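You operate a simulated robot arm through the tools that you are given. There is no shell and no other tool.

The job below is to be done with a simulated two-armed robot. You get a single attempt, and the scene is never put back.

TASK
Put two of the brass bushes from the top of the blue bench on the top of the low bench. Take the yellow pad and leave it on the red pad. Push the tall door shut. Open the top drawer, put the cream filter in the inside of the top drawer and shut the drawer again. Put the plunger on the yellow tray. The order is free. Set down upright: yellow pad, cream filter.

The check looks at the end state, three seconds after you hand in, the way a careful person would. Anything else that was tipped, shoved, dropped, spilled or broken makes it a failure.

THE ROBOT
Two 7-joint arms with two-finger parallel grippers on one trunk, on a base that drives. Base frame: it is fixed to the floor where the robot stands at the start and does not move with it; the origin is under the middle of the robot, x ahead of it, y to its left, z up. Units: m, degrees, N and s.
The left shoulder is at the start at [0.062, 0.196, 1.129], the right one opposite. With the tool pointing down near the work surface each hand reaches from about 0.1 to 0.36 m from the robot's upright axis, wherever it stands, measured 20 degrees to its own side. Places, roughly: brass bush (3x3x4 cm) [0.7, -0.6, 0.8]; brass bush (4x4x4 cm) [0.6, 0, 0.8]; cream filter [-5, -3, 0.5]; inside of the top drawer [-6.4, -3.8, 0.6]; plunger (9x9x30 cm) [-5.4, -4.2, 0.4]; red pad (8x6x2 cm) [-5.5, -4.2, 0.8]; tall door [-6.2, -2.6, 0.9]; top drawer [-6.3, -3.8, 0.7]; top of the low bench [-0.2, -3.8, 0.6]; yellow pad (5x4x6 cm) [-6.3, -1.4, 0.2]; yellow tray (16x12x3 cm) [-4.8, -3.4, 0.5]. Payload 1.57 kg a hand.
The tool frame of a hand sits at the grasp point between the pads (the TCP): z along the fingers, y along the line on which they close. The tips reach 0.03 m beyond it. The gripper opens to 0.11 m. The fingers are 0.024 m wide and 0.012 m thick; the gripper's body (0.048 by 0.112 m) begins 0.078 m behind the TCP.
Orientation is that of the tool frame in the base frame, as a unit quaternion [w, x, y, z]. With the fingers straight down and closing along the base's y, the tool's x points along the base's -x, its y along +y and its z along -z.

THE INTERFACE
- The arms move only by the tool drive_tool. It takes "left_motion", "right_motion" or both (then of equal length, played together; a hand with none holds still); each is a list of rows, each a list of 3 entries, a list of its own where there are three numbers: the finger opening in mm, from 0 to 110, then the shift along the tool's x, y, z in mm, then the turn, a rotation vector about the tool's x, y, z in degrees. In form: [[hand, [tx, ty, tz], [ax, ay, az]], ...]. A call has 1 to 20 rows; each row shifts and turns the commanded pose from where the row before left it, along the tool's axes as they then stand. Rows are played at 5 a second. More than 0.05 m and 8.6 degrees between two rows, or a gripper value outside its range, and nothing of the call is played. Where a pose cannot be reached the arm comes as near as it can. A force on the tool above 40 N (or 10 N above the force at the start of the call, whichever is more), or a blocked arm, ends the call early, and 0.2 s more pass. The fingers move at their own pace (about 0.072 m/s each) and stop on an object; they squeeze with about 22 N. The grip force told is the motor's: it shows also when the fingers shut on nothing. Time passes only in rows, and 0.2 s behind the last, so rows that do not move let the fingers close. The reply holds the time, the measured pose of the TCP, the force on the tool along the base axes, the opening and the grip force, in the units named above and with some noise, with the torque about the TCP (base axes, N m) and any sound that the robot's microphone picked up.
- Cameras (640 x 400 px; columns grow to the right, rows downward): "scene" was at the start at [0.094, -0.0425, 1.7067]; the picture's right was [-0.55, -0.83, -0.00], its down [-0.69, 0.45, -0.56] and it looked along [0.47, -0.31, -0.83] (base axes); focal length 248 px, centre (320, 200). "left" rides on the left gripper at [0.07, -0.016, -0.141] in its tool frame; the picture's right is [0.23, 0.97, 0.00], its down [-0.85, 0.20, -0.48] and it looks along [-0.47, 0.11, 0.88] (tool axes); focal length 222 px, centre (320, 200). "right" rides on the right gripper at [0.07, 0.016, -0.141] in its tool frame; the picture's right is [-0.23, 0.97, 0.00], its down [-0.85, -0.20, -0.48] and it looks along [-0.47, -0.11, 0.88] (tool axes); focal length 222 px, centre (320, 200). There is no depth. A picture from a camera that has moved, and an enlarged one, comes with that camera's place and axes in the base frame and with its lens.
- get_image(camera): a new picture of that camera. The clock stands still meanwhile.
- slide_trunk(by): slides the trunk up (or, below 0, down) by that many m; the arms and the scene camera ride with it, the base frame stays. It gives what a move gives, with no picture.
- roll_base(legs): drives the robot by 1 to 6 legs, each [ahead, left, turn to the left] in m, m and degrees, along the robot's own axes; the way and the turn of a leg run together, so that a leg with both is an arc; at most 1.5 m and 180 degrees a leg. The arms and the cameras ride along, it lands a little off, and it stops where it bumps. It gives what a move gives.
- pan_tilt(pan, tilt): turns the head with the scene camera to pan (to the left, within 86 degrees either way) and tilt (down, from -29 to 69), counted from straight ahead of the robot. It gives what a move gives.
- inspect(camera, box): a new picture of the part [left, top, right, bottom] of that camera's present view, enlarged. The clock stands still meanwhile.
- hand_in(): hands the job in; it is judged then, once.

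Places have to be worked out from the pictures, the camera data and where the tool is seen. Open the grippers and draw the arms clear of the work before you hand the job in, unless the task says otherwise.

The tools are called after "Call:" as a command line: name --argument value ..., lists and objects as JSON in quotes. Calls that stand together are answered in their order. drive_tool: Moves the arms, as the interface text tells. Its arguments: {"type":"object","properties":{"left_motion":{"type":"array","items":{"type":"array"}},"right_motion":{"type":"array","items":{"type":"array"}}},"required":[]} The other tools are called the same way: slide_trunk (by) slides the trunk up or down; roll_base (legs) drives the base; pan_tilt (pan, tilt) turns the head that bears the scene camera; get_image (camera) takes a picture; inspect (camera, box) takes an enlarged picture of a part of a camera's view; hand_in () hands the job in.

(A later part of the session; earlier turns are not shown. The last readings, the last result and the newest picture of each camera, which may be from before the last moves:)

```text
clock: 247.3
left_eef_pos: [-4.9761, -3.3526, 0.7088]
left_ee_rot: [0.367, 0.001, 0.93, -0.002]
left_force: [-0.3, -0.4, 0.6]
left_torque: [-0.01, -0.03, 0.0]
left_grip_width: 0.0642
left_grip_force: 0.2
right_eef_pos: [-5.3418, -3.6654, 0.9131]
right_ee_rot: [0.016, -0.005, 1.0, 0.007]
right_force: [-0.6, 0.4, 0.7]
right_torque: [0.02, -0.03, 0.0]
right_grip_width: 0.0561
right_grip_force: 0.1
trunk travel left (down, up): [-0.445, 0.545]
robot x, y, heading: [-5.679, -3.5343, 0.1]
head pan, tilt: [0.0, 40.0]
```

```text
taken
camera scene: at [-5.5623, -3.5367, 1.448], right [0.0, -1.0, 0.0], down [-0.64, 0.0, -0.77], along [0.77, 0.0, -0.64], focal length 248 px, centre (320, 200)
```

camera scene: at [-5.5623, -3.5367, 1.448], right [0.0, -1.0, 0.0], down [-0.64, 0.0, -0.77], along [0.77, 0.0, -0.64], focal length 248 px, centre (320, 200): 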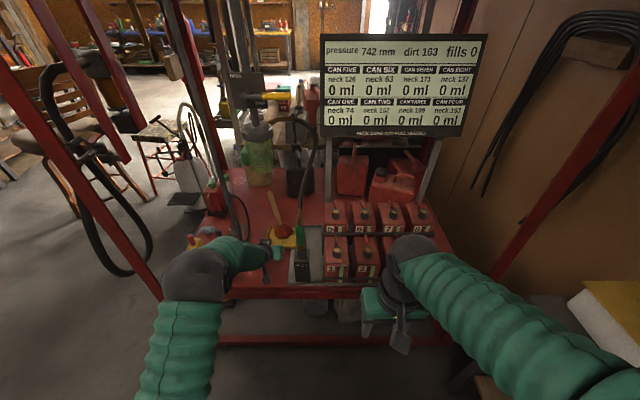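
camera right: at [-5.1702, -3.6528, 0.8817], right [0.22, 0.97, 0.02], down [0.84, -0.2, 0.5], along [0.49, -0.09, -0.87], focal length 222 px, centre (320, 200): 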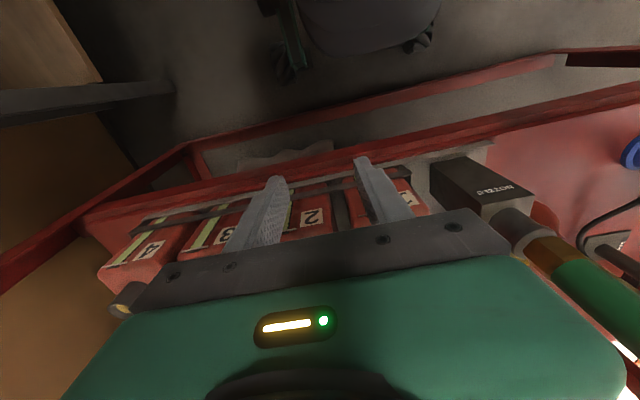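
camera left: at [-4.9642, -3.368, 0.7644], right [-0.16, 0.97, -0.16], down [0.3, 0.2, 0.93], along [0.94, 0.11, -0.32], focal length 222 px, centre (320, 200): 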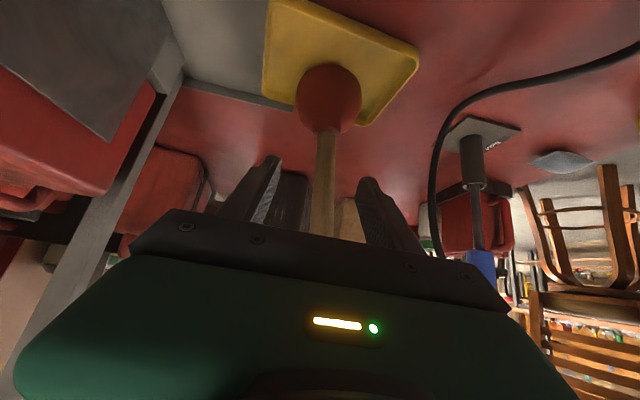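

The plunger stands on the yellow tray. I retract the left arm and turn its hand back to pointing down.

Call:
drive_tool --left_motion '[[64, [27, 0, -26], [0, 0, 0]], [64, [27, 0, -26], [0, 0, 0]], [64, [27, 0, -26], [0, 0, 0]], [64, [27, 0, -26], [0, 0, 0]], [64, [0, 0, 0], [0, 8.5, 0]], [64, [0, 0, 0], [0, 8.5, 0]], [64, [0, 0, 0], [0, 8.5, 0]], [64, [0, 0, 0], [0, 8.5, 0]], [64, [0, 0, 0], [0, 8.5, 0]], [64, [30, 0, -40], [0, 0, 0]], [64, [30, 0, -40], [0, 0, 0]], [64, [30, 0, -40], [0, 0, 0]], [64, [0, 0, 0], [0, 0, 0]]]'

Call:
roll_base --legs '[[0, 0.5, 0]]'

Call:
pan_tilt --pan 0 --tilt 45

Call:
get_image --camera "scene"

```text
clock: 250.1
left_eef_pos: [-5.2164, -3.3517, 0.8297]
left_ee_rot: [0.004, 0.002, 1.0, -0.001]
left_force: [1.4, 0.6, 0.1]
left_torque: [-0.01, 0.02, 0.02]
left_grip_width: 0.0639
left_grip_force: 0.0
right_eef_pos: [-5.3406, -3.6653, 0.9135]
right_ee_rot: [0.016, -0.005, 1.0, 0.007]
right_force: [0.7, 0.4, 0.6]
right_torque: [0.0, 0.0, 0.02]
right_grip_width: 0.0561
right_grip_force: 0.0
trunk travel left (down, up): [-0.445, 0.545]
robot x, y, heading: [-5.6803, -3.538, 0.4]
head pan, tilt: [0.0, 40.0]
```

```text
clock: 253.0
left_eef_pos: [-5.2216, -2.846, 0.8308]
left_ee_rot: [0.006, 0.001, 1.0, 0.0]
left_force: [-0.5, 0.5, 1.4]
left_torque: [0.01, 0.02, -0.01]
left_grip_width: 0.0637
left_grip_force: 0.0
right_eef_pos: [-5.3417, -3.1625, 0.9144]
right_ee_rot: [0.018, -0.007, 1.0, 0.008]
right_force: [-0.2, 0.5, -0.5]
right_torque: [0.0, -0.02, -0.03]
right_grip_width: 0.056
right_grip_force: 0.1
trunk travel left (down, up): [-0.445, 0.545]
robot x, y, heading: [-5.6814, -3.0282, 0.2]
head pan, tilt: [0.0, 40.0]
```

```text
clock: 253.7
left_eef_pos: [-5.2223, -2.844, 0.831]
left_ee_rot: [0.006, 0.0, 1.0, 0.0]
left_force: [0.4, -0.2, 0.6]
left_torque: [-0.01, 0.01, -0.02]
left_grip_width: 0.064
left_grip_force: 0.1
right_eef_pos: [-5.3435, -3.1604, 0.9144]
right_ee_rot: [0.018, -0.007, 1.0, 0.008]
right_force: [-0.3, -0.5, -0.1]
right_torque: [0.04, 0.02, 0.04]
right_grip_width: 0.0558
right_grip_force: 0.0
trunk travel left (down, up): [-0.445, 0.545]
robot x, y, heading: [-5.6834, -3.0333, 0.3]
head pan, tilt: [0.0, 45.0]
```

```text
taken
camera scene: at [-5.568, -3.0325, 1.4408], right [0.01, -1.0, 0.0], down [-0.71, 0.0, -0.71], along [0.71, 0.0, -0.71], focal length 248 px, centre (320, 200)
```

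scene: 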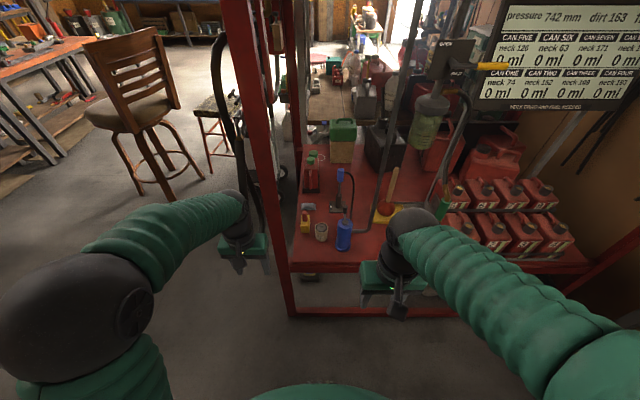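

Call:
inspect --camera "scene" --box '[240, 130, 440, 280]'

Call:
get_image --camera "left"

Call:
get_image --camera "right"

```text
2.67 times, centred on (340, 205) of scene
camera zoom: at [-5.568, -3.0325, 1.4408], right [0.01, -1.0, 0.0], down [-0.71, 0.0, -0.71], along [0.71, 0.0, -0.71], focal length 661 px, centre (267, 187)
```

zoom: 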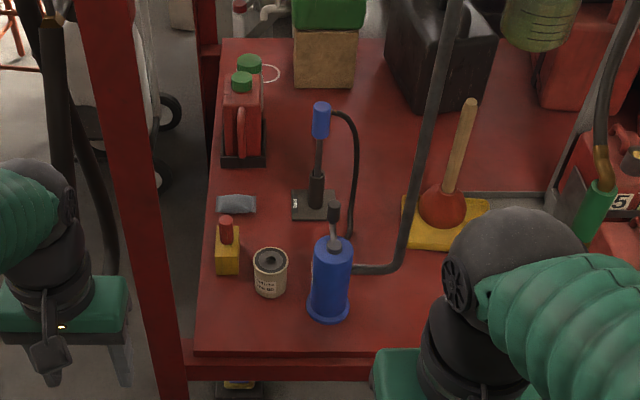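

```text
taken
camera left: at [-5.2934, -2.8614, 0.9721], right [-0.23, 0.97, 0.0], down [0.85, 0.2, 0.49], along [0.48, 0.11, -0.87], focal length 222 px, centre (320, 200)
```

left: 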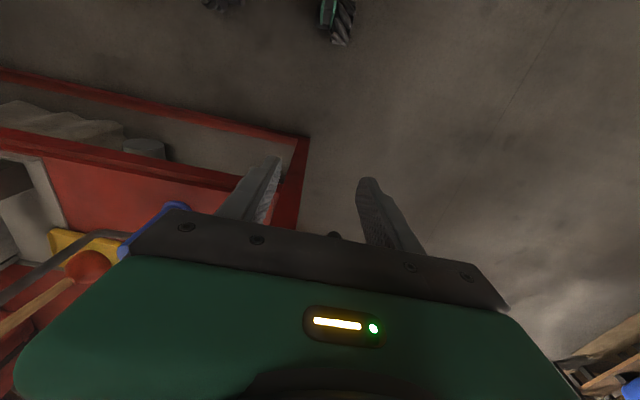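

```text
taken
camera right: at [-5.4176, -3.1459, 1.053], right [0.21, 0.98, 0.02], down [0.84, -0.2, 0.5], along [0.5, -0.09, -0.86], focal length 222 px, centre (320, 200)
```

right: 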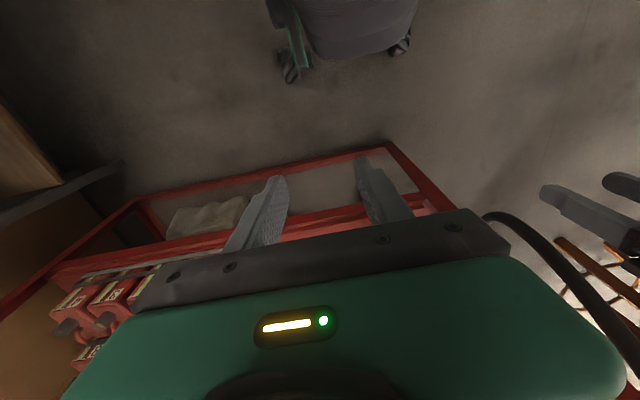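

The filter is clear now: centre ≈[-4.871,-3.038], Ø≈58 mm, top z≈0.577, with the blue pump (y<−3.10) and yellow can (y>−2.985) either side. I'll take it with the right hand closing along x; first I retract the left hand and turn the right one +90°.

Call:
drive_tool --left_motion '[[64, [40, 0, 0], [0, 0, 0]], [64, [40, 0, 0], [0, 0, 0]], [64, [40, 0, 0], [0, 0, 0]], [64, [40, 0, 0], [0, 0, 0]], [64, [30, 0, 0], [0, 0, 0]], [64, [0, 0, 0], [0, 0, 0]], [64, [0, 0, 0], [0, 0, 0]], [64, [0, 0, 0], [0, 0, 0]], [64, [0, 0, 0], [0, 0, 0]], [64, [0, 0, 0], [0, 0, 0]], [64, [0, 0, 0], [0, 0, 0]], [64, [0, 0, 0], [0, 0, 0]]]' --right_motion '[[90, [0, 0, 0], [0, 0, 8.5]], [90, [0, 0, 0], [0, 0, 8.5]], [90, [0, 0, 0], [0, 0, 8.5]], [90, [0, 0, 0], [0, 0, 8.5]], [90, [0, 0, 0], [0, 0, 8.5]], [90, [0, 0, 0], [0, 0, 8.5]], [90, [0, 0, 0], [0, 0, 8.5]], [90, [0, 0, 0], [0, 0, 8.5]], [90, [0, 0, 0], [0, 0, 8.5]], [90, [0, 0, 0], [0, 0, 8.5]], [90, [0, 0, 0], [0, 0, 5]], [90, [0, 0, 0], [0, 0, 0]]]'

Call:
get_image --camera "scene"

```text
clock: 256.3
left_eef_pos: [-5.4105, -2.8434, 0.8303]
left_ee_rot: [0.005, 0.0, 1.0, 0.0]
left_force: [-0.1, -0.2, -0.2]
left_torque: [0.03, 0.02, 0.01]
left_grip_width: 0.0642
left_grip_force: 0.0
left hand out of reach, approached as far as the arm can: row 5
right_eef_pos: [-5.3437, -3.1583, 0.9137]
right_ee_rot: [0.007, 0.703, 0.711, 0.018]
right_force: [-0.8, -0.1, -0.3]
right_torque: [0.02, 0.02, 0.01]
right_grip_width: 0.0901
right_grip_force: 0.1
trunk travel left (down, up): [-0.445, 0.545]
robot x, y, heading: [-5.6835, -3.0291, 0.2]
head pan, tilt: [0.0, 45.0]
```

```text
taken
camera scene: at [-5.5691, -3.031, 1.4409], right [0.01, -1.0, 0.0], down [-0.71, 0.0, -0.71], along [0.71, 0.0, -0.71], focal length 248 px, centre (320, 200)
```

scene: 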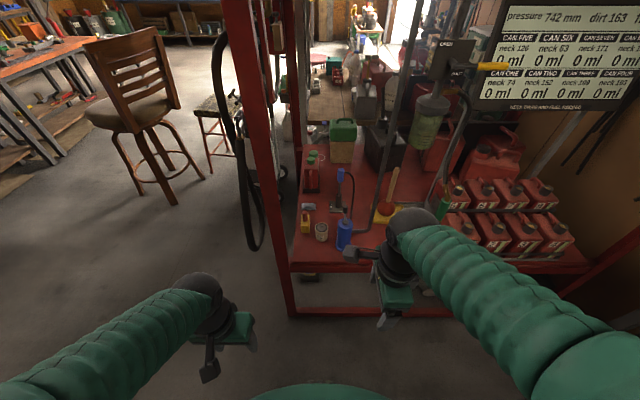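

I move the left hand further out, clear of the hanging hose loop, and bring the base to about [-5.41,-2.90].

Call:
drive_tool --left_motion '[[64, [0, 40, 0], [0, 0, 0]], [64, [0, 40, 0], [0, 0, 0]], [64, [0, 40, 0], [0, 0, 0]], [64, [0, 0, 0], [0, 0, 0]]]'

Call:
roll_base --legs '[[0.26, 0.13, 0]]'

Call:
get_image --camera "right"

Call:
get_image --camera "scene"

```text
clock: 257.3
left_eef_pos: [-5.4092, -2.7228, 0.8309]
left_ee_rot: [0.006, 0.001, 1.0, -0.001]
left_force: [0.7, 0.1, -0.4]
left_torque: [0.0, -0.02, -0.02]
left_grip_width: 0.064
left_grip_force: 0.2
right_eef_pos: [-5.3436, -3.1585, 0.9146]
right_ee_rot: [0.007, 0.702, 0.712, 0.017]
right_force: [-0.2, 0.5, -0.2]
right_torque: [0.01, 0.01, -0.03]
right_grip_width: 0.09
right_grip_force: 0.0
trunk travel left (down, up): [-0.445, 0.545]
robot x, y, heading: [-5.6848, -3.0306, 0.2]
head pan, tilt: [0.0, 45.0]
```

```text
clock: 259.3
left_eef_pos: [-5.1519, -2.5927, 0.8303]
left_ee_rot: [0.005, 0.0, 1.0, 0.0]
left_force: [-0.5, -0.3, 0.3]
left_torque: [0.01, -0.02, -0.02]
left_grip_width: 0.064
left_grip_force: 0.0
right_eef_pos: [-5.0876, -3.0281, 0.9135]
right_ee_rot: [0.007, 0.701, 0.713, 0.017]
right_force: [0.4, -0.2, -0.4]
right_torque: [0.04, 0.0, 0.02]
right_grip_width: 0.0903
right_grip_force: 0.1
trunk travel left (down, up): [-0.445, 0.545]
robot x, y, heading: [-5.4271, -2.9025, 0.5]
head pan, tilt: [0.0, 45.0]
```

```text
taken
camera right: at [-5.0756, -2.9598, 1.0565], right [0.98, -0.21, 0.03], down [-0.2, -0.87, 0.46], along [-0.07, -0.45, -0.89], focal length 222 px, centre (320, 200)
```

right: 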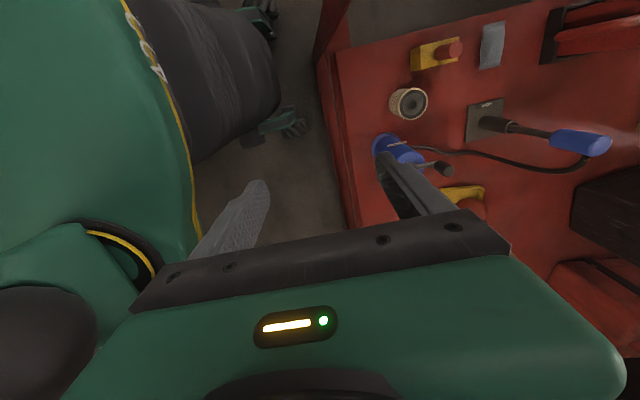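

```text
taken
camera scene: at [-5.3121, -2.9018, 1.4408], right [0.01, -1.0, 0.0], down [-0.71, 0.0, -0.71], along [0.71, 0.01, -0.71], focal length 248 px, centre (320, 200)
```

scene: 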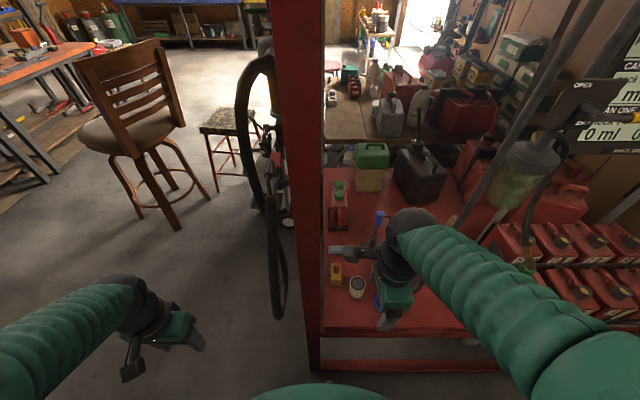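

Call:
inspect --camera "scene" --box '[300, 200, 460, 320]'

Call:
inspect --camera "right" --box '[340, 20, 500, 170]'

```text
3.33 times, centred on (380, 260) of scene
camera zoom: at [-5.3121, -2.9018, 1.4408], right [0.01, -1.0, 0.0], down [-0.71, 0.0, -0.71], along [0.71, 0.01, -0.71], focal length 826 px, centre (120, 0)
```

zoom: 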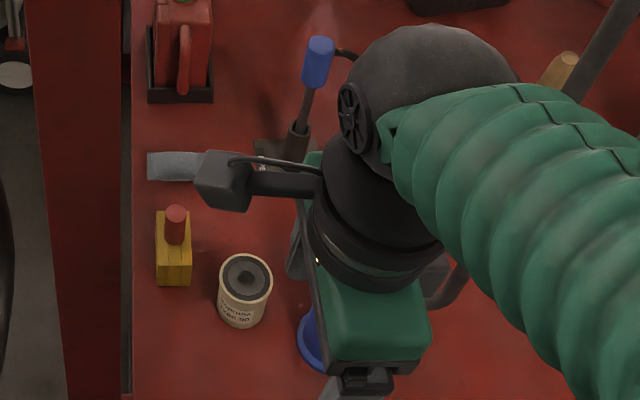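

```text
2.67 times, centred on (420, 95) of right
camera zoom: at [-5.0756, -2.9598, 1.0565], right [0.98, -0.21, 0.03], down [-0.2, -0.87, 0.46], along [-0.07, -0.45, -0.89], focal length 592 px, centre (53, 480)
```

zoom: 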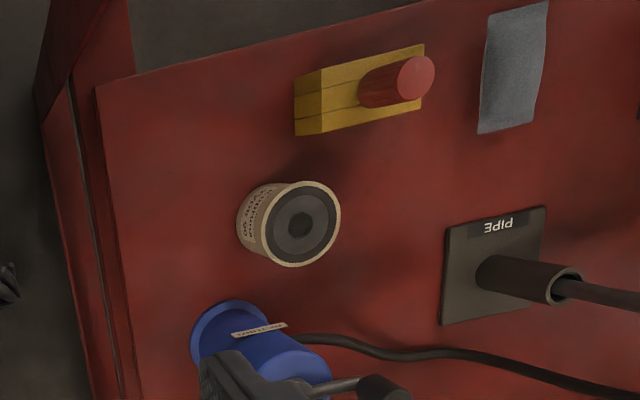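

Filter centre ≈[-4.882,-3.031], top ≈0.577. I level the hand and move it over the filter in two stages, watching the hose pole.

Call:
drive_tool --right_motion '[[90, [0, 0, 0], [1.95, -0.8, 1.0]], [90, [0, 40, 0], [0, 0, 0]], [90, [0, 40, 0], [0, 0, 0]], [90, [0, 40, 0], [0, 0, 0]], [90, [0, 0, 0], [0, 0, 0]]]'

Call:
get_image --camera "scene"

Call:
get_image --camera "right"

```text
clock: 260.5
left_eef_pos: [-5.1551, -2.5898, 0.8304]
left_ee_rot: [0.006, 0.001, 1.0, -0.001]
left_force: [0.4, -0.4, -0.3]
left_torque: [-0.01, -0.03, -0.02]
left_grip_width: 0.064
left_grip_force: 0.2
right_eef_pos: [-4.9695, -3.0252, 0.9153]
right_ee_rot: [0.001, 0.708, 0.706, 0.0]
right_force: [-0.2, 0.3, 1.2]
right_torque: [0.03, 0.05, 0.01]
right_grip_width: 0.0901
right_grip_force: 0.1
trunk travel left (down, up): [-0.445, 0.545]
robot x, y, heading: [-5.4265, -2.9011, 0.5]
head pan, tilt: [0.0, 45.0]
```

```text
taken
camera scene: at [-5.3131, -2.8989, 1.4409], right [0.01, -1.0, 0.0], down [-0.71, -0.01, -0.71], along [0.71, 0.0, -0.71], focal length 248 px, centre (320, 200)
```

scene: 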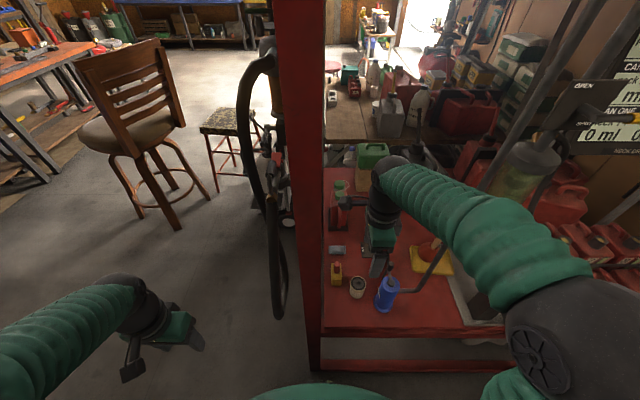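

```text
taken
camera right: at [-4.9518, -2.9555, 1.0558], right [0.97, -0.23, 0.0], down [-0.2, -0.85, 0.48], along [-0.11, -0.47, -0.88], focal length 222 px, centre (320, 200)
```

right: 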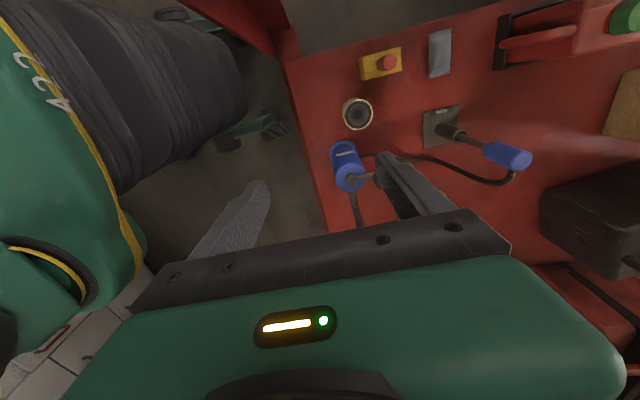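

The right forearm would come down onto the pump, so the left hand (closing along y) is the better choice for the filter, and the drawer should be opened first. I retract the right hand and turn it back.

Call:
drive_tool --right_motion '[[90, [0, -40, 0], [0, 0, 0]], [90, [0, -40, 0], [0, 0, 0]], [90, [0, -40, 0], [0, 0, 0]], [60, [0, 0, 0], [0, 0, -8.5]], [60, [0, 0, 0], [0, 0, -8.5]], [60, [0, 0, 0], [0, 0, -8.5]], [60, [0, 0, 0], [0, 0, -8.5]], [60, [0, 0, 0], [0, 0, -8.5]], [60, [0, 0, 0], [0, 0, -8.5]], [60, [0, 0, 0], [0, 0, -8.5]], [60, [0, 0, 0], [0, 0, -8.5]], [60, [0, 0, 0], [0, 0, -8.5]], [60, [0, 0, 0], [0, 0, -8.5]], [60, [0, 0, 0], [0, 0, -5]], [60, [0, 0, 0], [0, 0, 0]]]'

Call:
roll_base --legs '[[-0.2, 0, 0]]'

Call:
get_image --camera "scene"

```text
clock: 263.7
left_eef_pos: [-5.1536, -2.5904, 0.8305]
left_ee_rot: [0.006, 0.0, 1.0, -0.001]
left_force: [0.3, 0.1, 0.2]
left_torque: [-0.02, -0.04, -0.03]
left_grip_width: 0.0641
left_grip_force: 0.1
right_eef_pos: [-5.0866, -3.0263, 0.9141]
right_ee_rot: [0.0, 0.0, 1.0, 0.0]
right_force: [-0.4, 0.0, 0.4]
right_torque: [-0.01, -0.01, 0.0]
right_grip_width: 0.06
right_grip_force: 0.1
trunk travel left (down, up): [-0.445, 0.545]
robot x, y, heading: [-5.4313, -2.8979, 0.5]
head pan, tilt: [0.0, 45.0]
```

```text
clock: 265.3
left_eef_pos: [-5.3544, -2.5919, 0.8288]
left_ee_rot: [0.007, 0.0, 1.0, -0.002]
left_force: [-1.2, 0.3, 1.0]
left_torque: [0.0, -0.02, 0.01]
left_grip_width: 0.0641
left_grip_force: 0.1
right_eef_pos: [-5.2881, -3.0273, 0.9136]
right_ee_rot: [-0.001, 0.0, 1.0, 0.001]
right_force: [-0.6, -0.5, -0.4]
right_torque: [0.03, 0.02, 0.01]
right_grip_width: 0.06
right_grip_force: 0.0
trunk travel left (down, up): [-0.445, 0.545]
robot x, y, heading: [-5.6261, -2.8998, 0.5]
head pan, tilt: [0.0, 45.0]
```

```text
taken
camera scene: at [-5.5145, -2.9002, 1.4409], right [0.01, -1.0, 0.0], down [-0.71, -0.01, -0.71], along [0.71, 0.0, -0.71], focal length 248 px, centre (320, 200)
```

scene: 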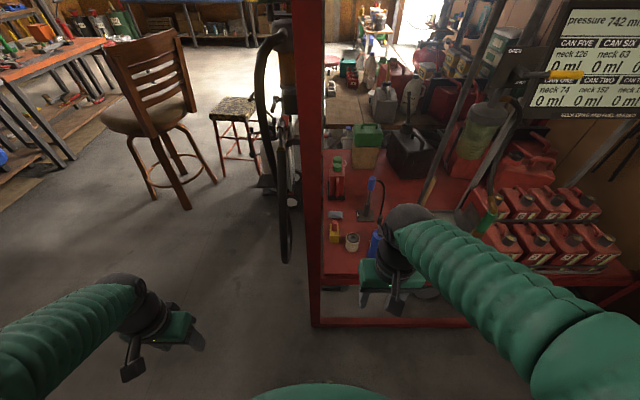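

Before turning around I need more room than this lane gives, so I strafe to the open floor near y≈−2.05 and turn to face −x there.

Call:
roll_base --legs '[[0.05, 0.85, 0], [0, 0, 90], [0, 0, 89.5]]'

Call:
pan_tilt --pan 30 --tilt 35

Call:
get_image --camera "scene"

```text
clock: 277.4
left_eef_pos: [-5.8604, -2.3523, 0.83]
left_ee_rot: [-0.001, 1.0, -0.009, -0.006]
left_force: [0.4, 0.5, -0.5]
left_torque: [0.04, -0.03, -0.01]
left_grip_width: 0.064
left_grip_force: 0.0
right_eef_pos: [-5.9183, -1.9162, 0.9131]
right_ee_rot: [0.001, 1.0, -0.01, 0.0]
right_force: [0.2, -0.5, -0.2]
right_torque: [0.01, -0.01, -0.01]
right_grip_width: 0.0599
right_grip_force: 0.1
trunk travel left (down, up): [-0.445, 0.545]
robot x, y, heading: [-5.5808, -2.0485, 179.2]
head pan, tilt: [0.0, 45.0]
```

```text
clock: 278.4
left_eef_pos: [-5.8597, -2.3519, 0.8296]
left_ee_rot: [0.0, 1.0, -0.008, -0.006]
left_force: [0.0, -1.0, -0.8]
left_torque: [-0.05, 0.05, 0.01]
left_grip_width: 0.0643
left_grip_force: 0.0
right_eef_pos: [-5.9181, -1.916, 0.9135]
right_ee_rot: [0.0, 1.0, -0.011, 0.0]
right_force: [-0.3, 0.5, 0.3]
right_torque: [0.04, 0.0, -0.04]
right_grip_width: 0.0601
right_grip_force: 0.0
trunk travel left (down, up): [-0.445, 0.545]
robot x, y, heading: [-5.5805, -2.0468, 179.6]
head pan, tilt: [30.0, 35.0]
```

```text
taken
camera scene: at [-5.6877, -2.0927, 1.4556], right [-0.49, 0.87, 0.0], down [0.5, 0.28, -0.82], along [-0.71, -0.4, -0.57], focal length 248 px, centre (320, 200)
```

scene: 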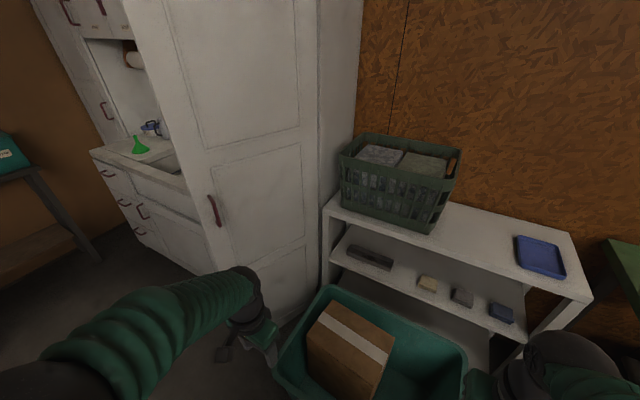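

The door's face and handle are clear (handle ≈[-6.10,-2.75,0.93], hinge side near y≈−2.49). I strafe to y≈−2.84 so the right hand lines up at y≈−2.70 to push it shut.

Call:
roll_base --legs '[[0, 0.79, 0]]'

Call:
pan_tilt --pan -20 --tilt 30

Call:
get_image --camera "scene"

Call:
get_image --camera "right"

```text
clock: 282.6
left_eef_pos: [-5.8596, -3.1312, 0.8305]
left_ee_rot: [0.0, 1.0, -0.002, -0.006]
left_force: [-1.1, -0.7, 0.0]
left_torque: [0.0, 0.03, 0.0]
left_grip_width: 0.0641
left_grip_force: 0.0
right_eef_pos: [-5.922, -2.6954, 0.9139]
right_ee_rot: [0.001, 1.0, -0.003, 0.0]
right_force: [0.0, 0.3, 0.4]
right_torque: [-0.01, 0.05, 0.01]
right_grip_width: 0.0601
right_grip_force: 0.1
trunk travel left (down, up): [-0.445, 0.545]
robot x, y, heading: [-5.5841, -2.8227, -180.1]
head pan, tilt: [30.0, 35.0]
```

```text
clock: 283.8
left_eef_pos: [-5.8591, -3.1329, 0.8297]
left_ee_rot: [-0.001, 1.0, -0.002, -0.006]
left_force: [0.4, 0.1, -0.7]
left_torque: [-0.05, -0.01, 0.02]
left_grip_width: 0.0641
left_grip_force: 0.1
right_eef_pos: [-5.9223, -2.6963, 0.914]
right_ee_rot: [0.0, 1.0, -0.003, 0.0]
right_force: [-0.4, 0.1, -0.5]
right_torque: [0.0, 0.01, -0.01]
right_grip_width: 0.0599
right_grip_force: 0.1
trunk travel left (down, up): [-0.445, 0.545]
robot x, y, heading: [-5.5843, -2.8245, -180.0]
head pan, tilt: [-20.0, 30.0]
```

```text
taken
camera scene: at [-5.6994, -2.7964, 1.4635], right [0.34, 0.94, 0.0], down [0.47, -0.17, -0.87], along [-0.81, 0.29, -0.5], focal length 248 px, centre (320, 200)
```

scene: 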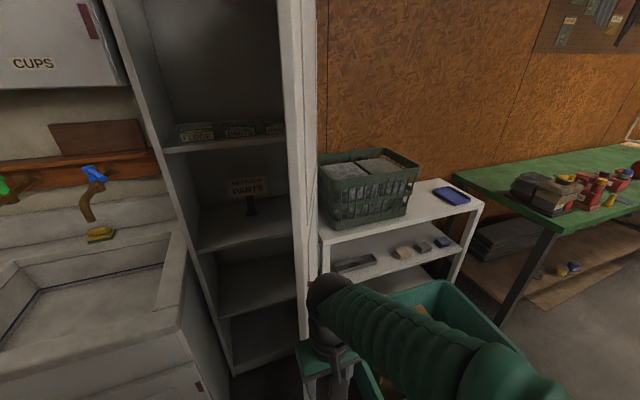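

```text
taken
camera right: at [-5.8527, -2.7135, 1.0549], right [-0.23, -0.97, 0.0], down [-0.85, 0.21, 0.48], along [-0.47, 0.11, -0.88], focal length 222 px, centre (320, 200)
```

right: 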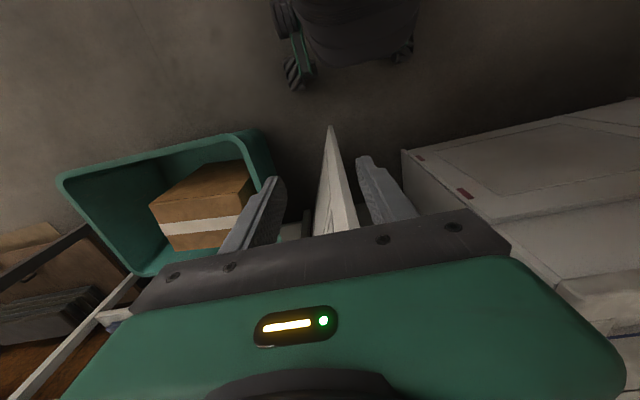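

Seen from here, the door stands open ~70°: hinge ≈[-6.45,-2.57], free edge ≈[-6.05,-2.715]; so it must be pushed from its +y side. I close the right hand, bring it round to that side, and look.

Call:
drive_tool --right_motion '[[0, [0, -45, 0], [0, 0, 0]], [0, [0, -45, 0], [0, 0, 0]], [0, [0, -45, 0], [0, 0, 0]], [0, [0, -25, 0], [0, 0, 0]], [0, [-45, 0, 0], [0, 0, 0]], [0, [-45, 0, 0], [0, 0, 0]], [0, [-45, 0, 0], [0, 0, 0]], [0, [-45, 0, 0], [0, 0, 0]], [0, [0, 0, 0], [0, 0, 0]]]'

Call:
get_image --camera "scene"

Call:
get_image --camera "right"

```text
clock: 285.8
left_eef_pos: [-5.858, -3.1325, 0.8307]
left_ee_rot: [0.0, 1.0, -0.002, -0.006]
left_force: [0.4, -0.3, -0.3]
left_torque: [-0.02, 0.04, -0.01]
left_grip_width: 0.064
left_grip_force: 0.1
right_eef_pos: [-6.1022, -2.5366, 0.9158]
right_ee_rot: [0.0, 1.0, -0.003, -0.001]
right_force: [0.0, 1.1, -0.2]
right_torque: [-0.05, 0.04, -0.01]
right_grip_width: 0.0001
right_grip_force: 21.8
trunk travel left (down, up): [-0.445, 0.545]
robot x, y, heading: [-5.5847, -2.8272, -179.9]
head pan, tilt: [-20.0, 30.0]
```

```text
taken
camera scene: at [-5.6986, -2.7958, 1.4636], right [0.34, 0.94, 0.0], down [0.47, -0.17, -0.87], along [-0.81, 0.29, -0.5], focal length 248 px, centre (320, 200)
```

scene: 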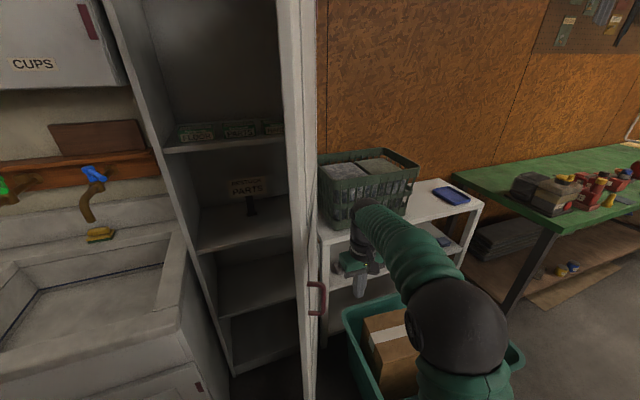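

```text
taken
camera right: at [-6.0317, -2.5525, 1.0567], right [-0.23, -0.97, 0.0], down [-0.85, 0.21, 0.48], along [-0.47, 0.11, -0.88], focal length 222 px, centre (320, 200)
```

right: 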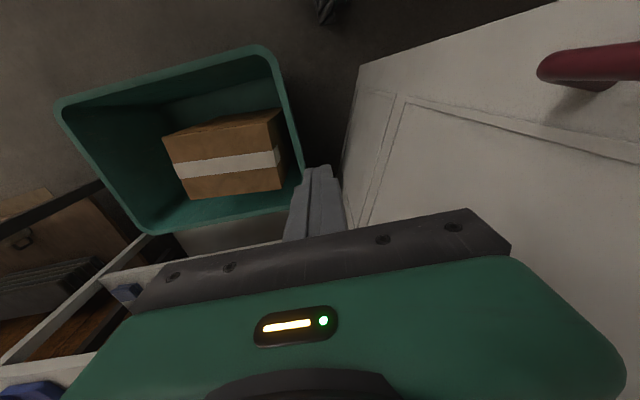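

The hand is on the door's outer side, ~16 cm off it. I sweep it along the door's arc, pushing toward −y and −x.

Call:
drive_tool --right_motion '[[0, [-8.5, 43.5, 0], [0, 0, 0]], [0, [-8.5, 43.5, 0], [0, 0, 0]], [0, [-7.5, 28, 0], [0, 0, 0]], [0, [-7.5, 28, 0], [0, 0, 0]], [0, [-12.5, 26.5, 0], [0, 0, 0]], [0, [-12.5, 26.5, 0], [0, 0, 0]], [0, [-16.5, 24, 0], [0, 0, 0]], [0, [-16.5, 24, 0], [0, 0, 0]], [0, [0, 0, 0], [0, 0, 0]]]'

Call:
get_image --camera "scene"

Call:
get_image --camera "right"

```text
clock: 287.8
left_eef_pos: [-5.8596, -3.1336, 0.8302]
left_ee_rot: [0.0, 1.0, -0.002, -0.006]
left_force: [-0.5, 1.0, 0.9]
left_torque: [0.01, 0.04, 0.01]
left_grip_width: 0.0641
left_grip_force: 0.1
right_eef_pos: [-6.1935, -2.7816, 0.9154]
right_ee_rot: [0.0, 1.0, -0.003, 0.0]
right_force: [0.5, 0.7, 0.3]
right_torque: [0.02, 0.04, 0.02]
right_grip_width: 0.0
right_grip_force: 21.9
trunk travel left (down, up): [-0.445, 0.545]
robot x, y, heading: [-5.5839, -2.8276, -179.9]
head pan, tilt: [-20.0, 30.0]
```

```text
taken
camera scene: at [-5.6999, -2.7971, 1.4635], right [0.34, 0.94, 0.0], down [0.47, -0.17, -0.87], along [-0.81, 0.3, -0.5], focal length 248 px, centre (320, 200)
```

scene: 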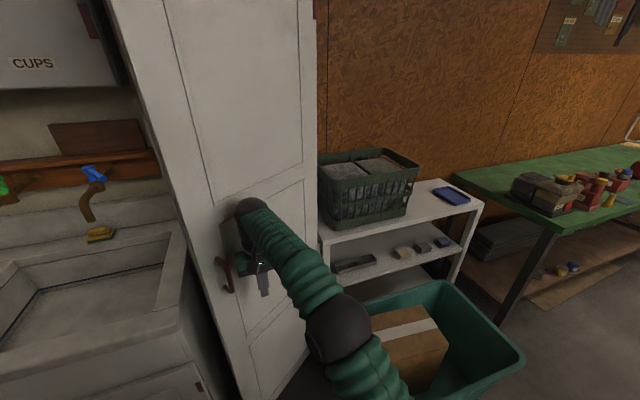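

```text
taken
camera right: at [-6.1228, -2.797, 1.0565], right [-0.23, -0.97, 0.0], down [-0.85, 0.21, 0.48], along [-0.47, 0.11, -0.88], focal length 222 px, centre (320, 200)
```

right: 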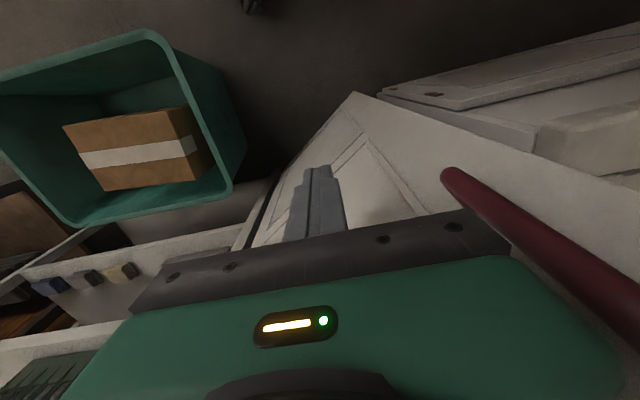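

The door follows. I go on by driving the base ahead, the hand pushing it toward closed.

Call:
roll_base --legs '[[0.15, 0, 0]]'

Call:
get_image --camera "scene"

Call:
get_image --camera "left"

```text
clock: 289.1
left_eef_pos: [-6.0126, -3.1348, 0.8293]
left_ee_rot: [-0.001, 1.0, -0.002, -0.006]
left_force: [-0.4, -0.4, 0.5]
left_torque: [0.0, -0.01, 0.06]
left_grip_width: 0.0643
left_grip_force: 0.1
right_eef_pos: [-6.3478, -2.7804, 0.9128]
right_ee_rot: [0.0, 1.0, -0.004, 0.001]
right_force: [0.2, 0.9, 0.3]
right_torque: [0.0, -0.03, 0.02]
right_grip_width: 0.0
right_grip_force: 21.6
trunk travel left (down, up): [-0.445, 0.545]
robot x, y, heading: [-5.7357, -2.8282, -179.9]
head pan, tilt: [-20.0, 30.0]
```

```text
taken
camera scene: at [-5.8541, -2.7973, 1.4633], right [0.34, 0.94, 0.0], down [0.47, -0.17, -0.86], along [-0.81, 0.3, -0.5], focal length 248 px, centre (320, 200)
```

scene: 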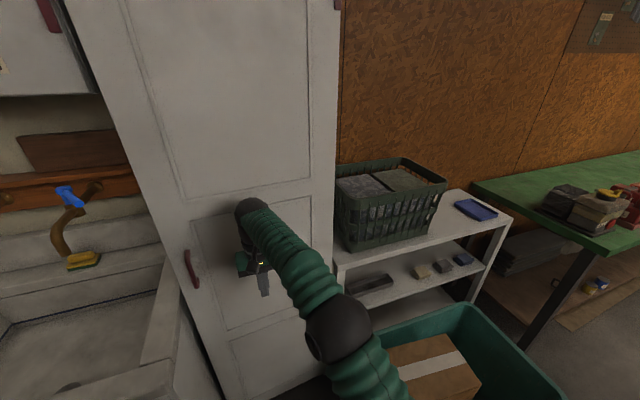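

```text
taken
camera left: at [-5.9415, -3.1189, 0.9707], right [0.22, -0.97, 0.0], down [-0.85, -0.2, 0.49], along [-0.48, -0.1, -0.87], focal length 222 px, centre (320, 200)
```

left: 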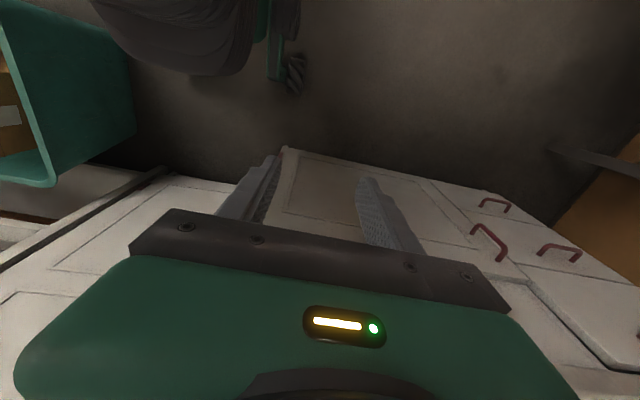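

The door is nearly shut. I finish with short arm pushes until it resists.

Call:
drive_tool --right_motion '[[0, [-15, 0, 0], [0, 0, 0]], [0, [-15, 0, 0], [0, 0, 0]], [0, [-15, 0, 0], [0, 0, 0]], [0, [0, 0, 0], [0, 0, 0]]]'

Call:
get_image --camera "scene"

Call:
get_image --camera "right"

```text
clock: 290.1
left_eef_pos: [-6.0128, -3.1339, 0.8294]
left_ee_rot: [-0.001, 1.0, -0.002, -0.005]
left_force: [-0.3, -0.5, 0.0]
left_torque: [-0.03, -0.02, -0.01]
left_grip_width: 0.0643
left_grip_force: 0.2
right_eef_pos: [-6.3684, -2.7815, 0.9146]
right_ee_rot: [0.0, 1.0, -0.003, -0.001]
right_force: [0.1, -0.3, -0.9]
right_torque: [-0.02, 0.01, 0.0]
right_grip_width: 0.0
right_grip_force: 21.3
right hand out of reach, approached as far as the arm can: row 2, 3
trunk travel left (down, up): [-0.445, 0.545]
robot x, y, heading: [-5.7382, -2.828, -179.7]
head pan, tilt: [-20.0, 30.0]
```

```text
taken
camera scene: at [-5.8543, -2.7973, 1.4633], right [0.34, 0.94, 0.0], down [0.47, -0.17, -0.86], along [-0.81, 0.3, -0.5], focal length 248 px, centre (320, 200)
```

scene: 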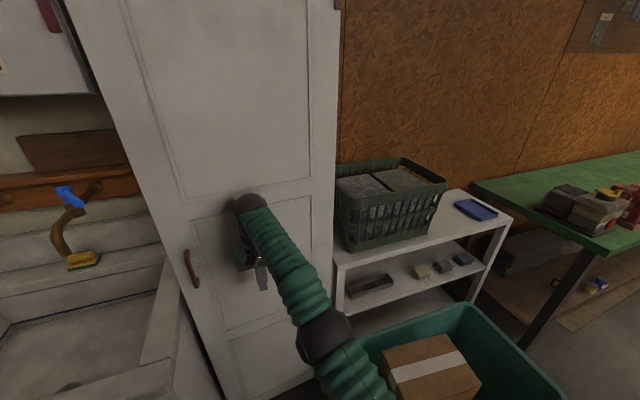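

```text
taken
camera right: at [-6.2977, -2.7977, 1.0555], right [-0.23, -0.97, 0.0], down [-0.85, 0.21, 0.48], along [-0.47, 0.11, -0.88], focal length 222 px, centre (320, 200)
```

right: 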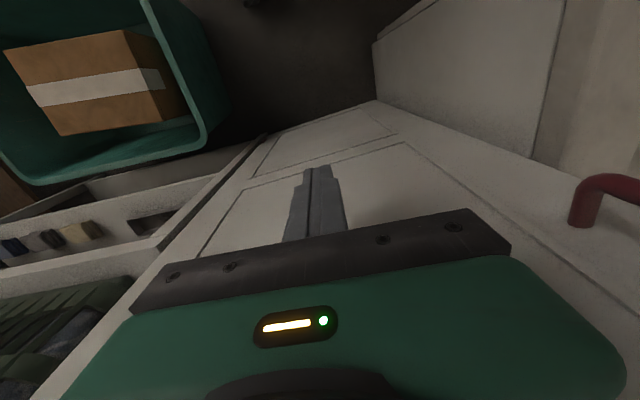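

The arm is at full reach; I raise the left hand above counter height and roll forward a little more.

Call:
drive_tool --left_motion '[[64, [0, 0, -40], [0, 0, 0]], [64, [0, 0, -40], [0, 0, 0]], [64, [0, 0, -40], [0, 0, 0]], [64, [0, 0, 0], [0, 0, 0]]]'

Call:
roll_base --legs '[[0.06, 0, 0]]'

Call:
get_image --camera "right"

Call:
get_image --camera "scene"

```text
clock: 291.1
left_eef_pos: [-6.0152, -3.1358, 0.9402]
left_ee_rot: [-0.003, 1.0, -0.007, -0.001]
left_force: [0.5, 0.1, -0.6]
left_torque: [0.06, 0.08, 0.02]
left_grip_width: 0.064
left_grip_force: 0.0
left hand out of reach, approached as far as the arm can: row 3
right_eef_pos: [-6.3669, -2.7811, 0.9155]
right_ee_rot: [0.001, 1.0, -0.003, -0.002]
right_force: [0.2, 0.0, -0.3]
right_torque: [0.0, -0.01, -0.01]
right_grip_width: 0.0
right_grip_force: 20.8
trunk travel left (down, up): [-0.445, 0.545]
robot x, y, heading: [-5.7354, -2.8268, -179.8]
head pan, tilt: [-20.0, 30.0]
```

```text
clock: 292.1
left_eef_pos: [-6.0608, -3.1341, 0.9387]
left_ee_rot: [-0.005, 1.0, -0.006, -0.001]
left_force: [0.3, 0.0, 0.3]
left_torque: [0.01, 0.03, 0.01]
left_grip_width: 0.0639
left_grip_force: 0.0
right_eef_pos: [-6.4048, -2.7799, 0.9177]
right_ee_rot: [-0.001, 1.0, -0.003, 0.012]
right_force: [9.1, 2.1, 2.2]
right_torque: [-0.37, 1.24, 0.01]
right_grip_width: 0.0002
right_grip_force: 21.6
trunk travel left (down, up): [-0.445, 0.545]
robot x, y, heading: [-5.7838, -2.8249, -179.8]
head pan, tilt: [-20.0, 30.0]
stopped in leg 1: the force on the tool passed its limit at 172 N (the readings are from after the stop); the commanded pose is now the measured one
```

```text
taken
camera right: at [-6.3386, -2.7961, 1.06], right [-0.23, -0.97, -0.01], down [-0.87, 0.2, 0.46], along [-0.44, 0.11, -0.89], focal length 222 px, centre (320, 200)
```

right: 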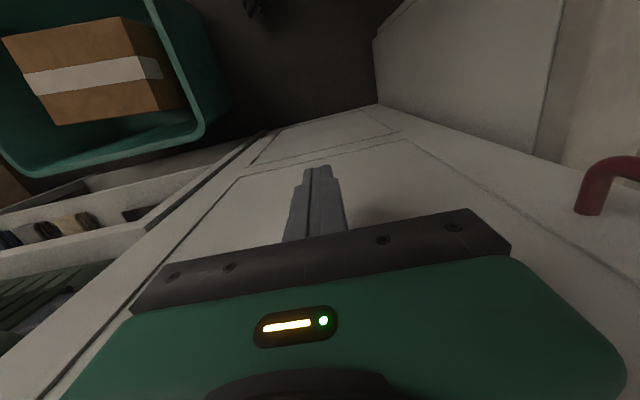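

```text
taken
camera scene: at [-5.8974, -2.7958, 1.4632], right [0.34, 0.94, 0.0], down [0.47, -0.17, -0.87], along [-0.81, 0.3, -0.5], focal length 248 px, centre (320, 200)
```

scene: 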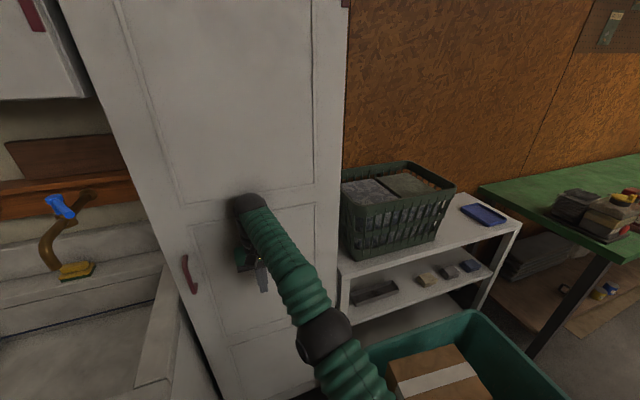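

The door came up hard – it should be shut. I back away and check its edge.

Call:
roll_base --legs '[[-0.2, 0, 0]]'

Call:
pan_tilt --pan 0 --tilt 20

Call:
get_image --camera "scene"

Call:
inspect --camera "scene" --box '[240, 60, 480, 320]'

```text
clock: 293.7
left_eef_pos: [-5.862, -3.1341, 0.9372]
left_ee_rot: [-0.006, 1.0, -0.007, 0.0]
left_force: [0.3, 0.4, 0.2]
left_torque: [-0.03, 0.03, -0.01]
left_grip_width: 0.0642
left_grip_force: 0.2
right_eef_pos: [-6.2064, -2.7789, 0.9168]
right_ee_rot: [-0.001, 1.0, -0.004, 0.012]
right_force: [0.5, 0.7, 0.1]
right_torque: [-0.03, 0.01, 0.01]
right_grip_width: 0.0001
right_grip_force: 21.2
trunk travel left (down, up): [-0.445, 0.545]
robot x, y, heading: [-5.5835, -2.8239, 179.5]
head pan, tilt: [-20.0, 30.0]
```

```text
clock: 294.6
left_eef_pos: [-5.8614, -3.1342, 0.9375]
left_ee_rot: [-0.006, 1.0, -0.008, 0.0]
left_force: [-1.7, 0.7, -0.4]
left_torque: [-0.04, -0.04, -0.02]
left_grip_width: 0.0639
left_grip_force: 0.0
right_eef_pos: [-6.2059, -2.7801, 0.9185]
right_ee_rot: [-0.001, 1.0, -0.004, 0.012]
right_force: [0.0, -0.1, 0.3]
right_torque: [-0.02, -0.01, -0.05]
right_grip_width: 0.0
right_grip_force: 20.5
trunk travel left (down, up): [-0.445, 0.545]
robot x, y, heading: [-5.5838, -2.8295, 179.8]
head pan, tilt: [0.0, 20.0]
```

```text
taken
camera scene: at [-5.7078, -2.8278, 1.4793], right [0.0, 1.0, 0.0], down [0.34, 0.0, -0.94], along [-0.94, 0.0, -0.34], focal length 248 px, centre (320, 200)
```

scene: 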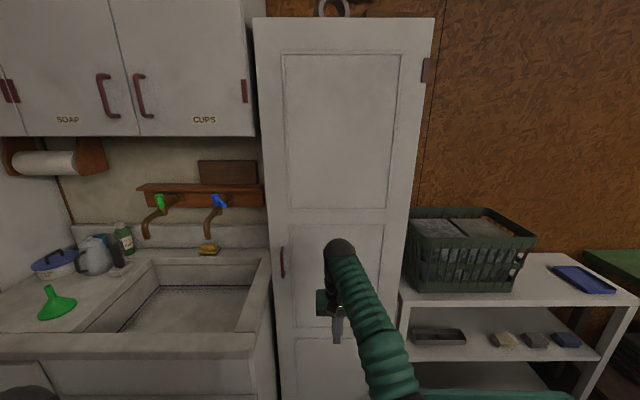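

```text
1.54 times, centred on (360, 190) of scene
camera zoom: at [-5.7078, -2.8278, 1.4793], right [0.0, 1.0, 0.0], down [0.34, 0.0, -0.94], along [-0.94, 0.0, -0.34], focal length 381 px, centre (258, 215)
```

zoom: 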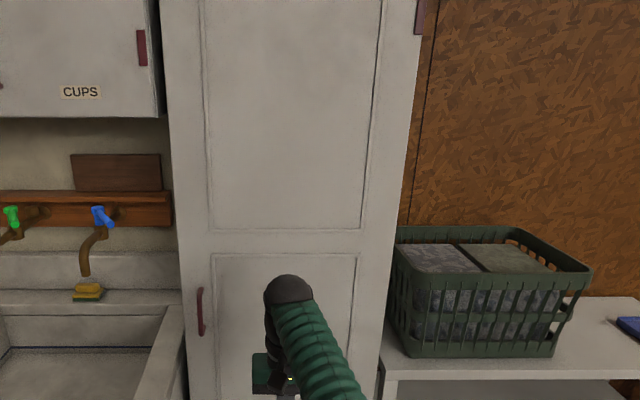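

The door is shut flush. I draw the right hand back, then strafe left toward the drawers and look at them.

Call:
drive_tool --right_motion '[[40, [45, 0, 0], [0, 0, 0]], [60, [45, 0, 0], [0, 0, 0]], [60, [45, 0, 0], [0, 0, 0]], [60, [45, 0, 0], [0, 0, 0]], [60, [45, 0, 0], [0, 0, 0]], [60, [35, 0, 0], [0, 0, 0]], [60, [0, 0, 0], [0, 0, 0]]]'

Call:
roll_base --legs '[[0.03, 0.75, 0]]'

Call:
pan_tilt --pan 15 --tilt 40

Call:
get_image --camera "scene"

Call:
get_image --camera "left"

```text
clock: 296.2
left_eef_pos: [-5.8609, -3.1355, 0.9377]
left_ee_rot: [-0.006, 1.0, -0.006, 0.001]
left_force: [0.5, -0.6, -0.2]
left_torque: [0.01, 0.02, 0.0]
left_grip_width: 0.0642
left_grip_force: 0.1
right_eef_pos: [-5.946, -2.7809, 0.9213]
right_ee_rot: [-0.001, 1.0, -0.004, 0.012]
right_force: [-0.6, 0.8, 0.4]
right_torque: [-0.01, -0.02, -0.03]
right_grip_width: 0.06
right_grip_force: 0.0
trunk travel left (down, up): [-0.445, 0.545]
robot x, y, heading: [-5.5804, -2.8251, 179.9]
head pan, tilt: [0.0, 20.0]
```

```text
clock: 300.2
left_eef_pos: [-5.8798, -3.8922, 0.9386]
left_ee_rot: [-0.004, 1.0, 0.0, 0.0]
left_force: [-0.5, -0.4, 0.9]
left_torque: [0.01, -0.03, 0.01]
left_grip_width: 0.0638
left_grip_force: 0.1
right_eef_pos: [-5.9728, -3.5411, 0.9228]
right_ee_rot: [0.0, 1.0, 0.004, 0.013]
right_force: [-0.2, 0.5, -0.6]
right_torque: [0.0, -0.02, 0.01]
right_grip_width: 0.0601
right_grip_force: 0.0
trunk travel left (down, up): [-0.445, 0.545]
robot x, y, heading: [-5.6062, -3.5812, -179.1]
head pan, tilt: [0.0, 20.0]
```

```text
clock: 301.1
left_eef_pos: [-5.88, -3.8954, 0.9387]
left_ee_rot: [-0.006, 1.0, 0.001, 0.001]
left_force: [0.0, 0.6, -0.4]
left_torque: [-0.05, -0.02, -0.01]
left_grip_width: 0.0639
left_grip_force: 0.1
right_eef_pos: [-5.9721, -3.5417, 0.9239]
right_ee_rot: [-0.001, 1.0, 0.005, 0.013]
right_force: [0.8, -0.6, -0.3]
right_torque: [0.02, 0.03, 0.0]
right_grip_width: 0.06
right_grip_force: 0.0
trunk travel left (down, up): [-0.445, 0.545]
robot x, y, heading: [-5.6087, -3.5826, -179.0]
head pan, tilt: [15.0, 40.0]
```

```text
taken
camera scene: at [-5.7202, -3.6067, 1.4482], right [-0.27, 0.96, 0.0], down [0.62, 0.18, -0.77], along [-0.74, -0.21, -0.64], focal length 248 px, centre (320, 200)
```

scene: 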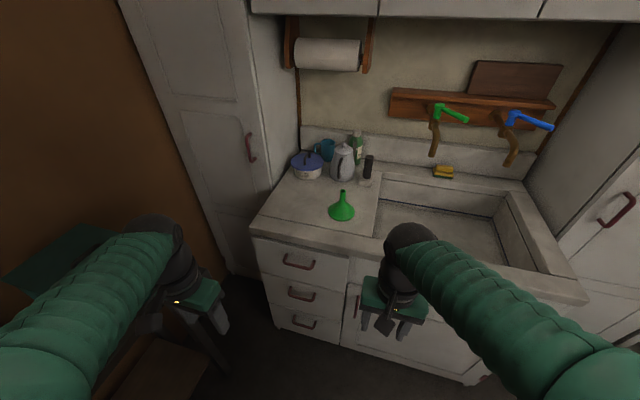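

```text
taken
camera left: at [-5.8109, -3.8798, 1.0799], right [0.23, -0.97, -0.01], down [-0.86, -0.21, 0.48], along [-0.47, -0.1, -0.88], focal length 222 px, centre (320, 200)
```

left: 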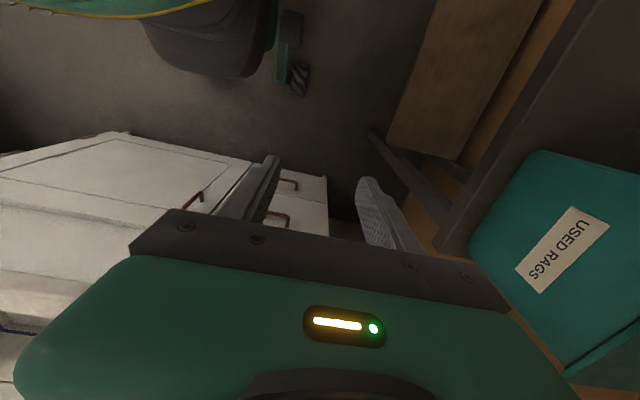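

Call:
inspect --camera "scene" --box '[230, 200, 390, 350]'

```text
2.67 times, centred on (310, 275) of scene
camera zoom: at [-5.7202, -3.6067, 1.4482], right [-0.27, 0.96, 0.0], down [0.62, 0.18, -0.77], along [-0.74, -0.21, -0.64], focal length 661 px, centre (347, 0)
```

zoom: 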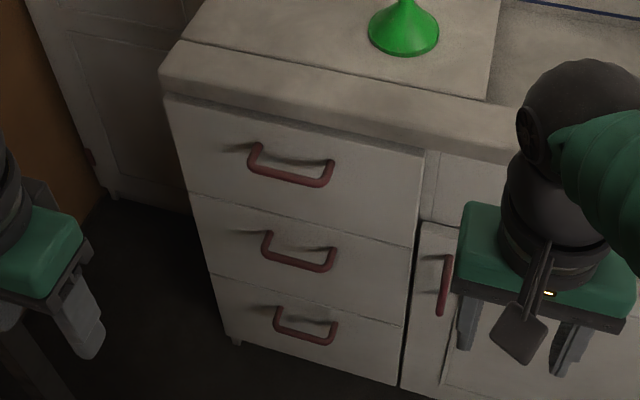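

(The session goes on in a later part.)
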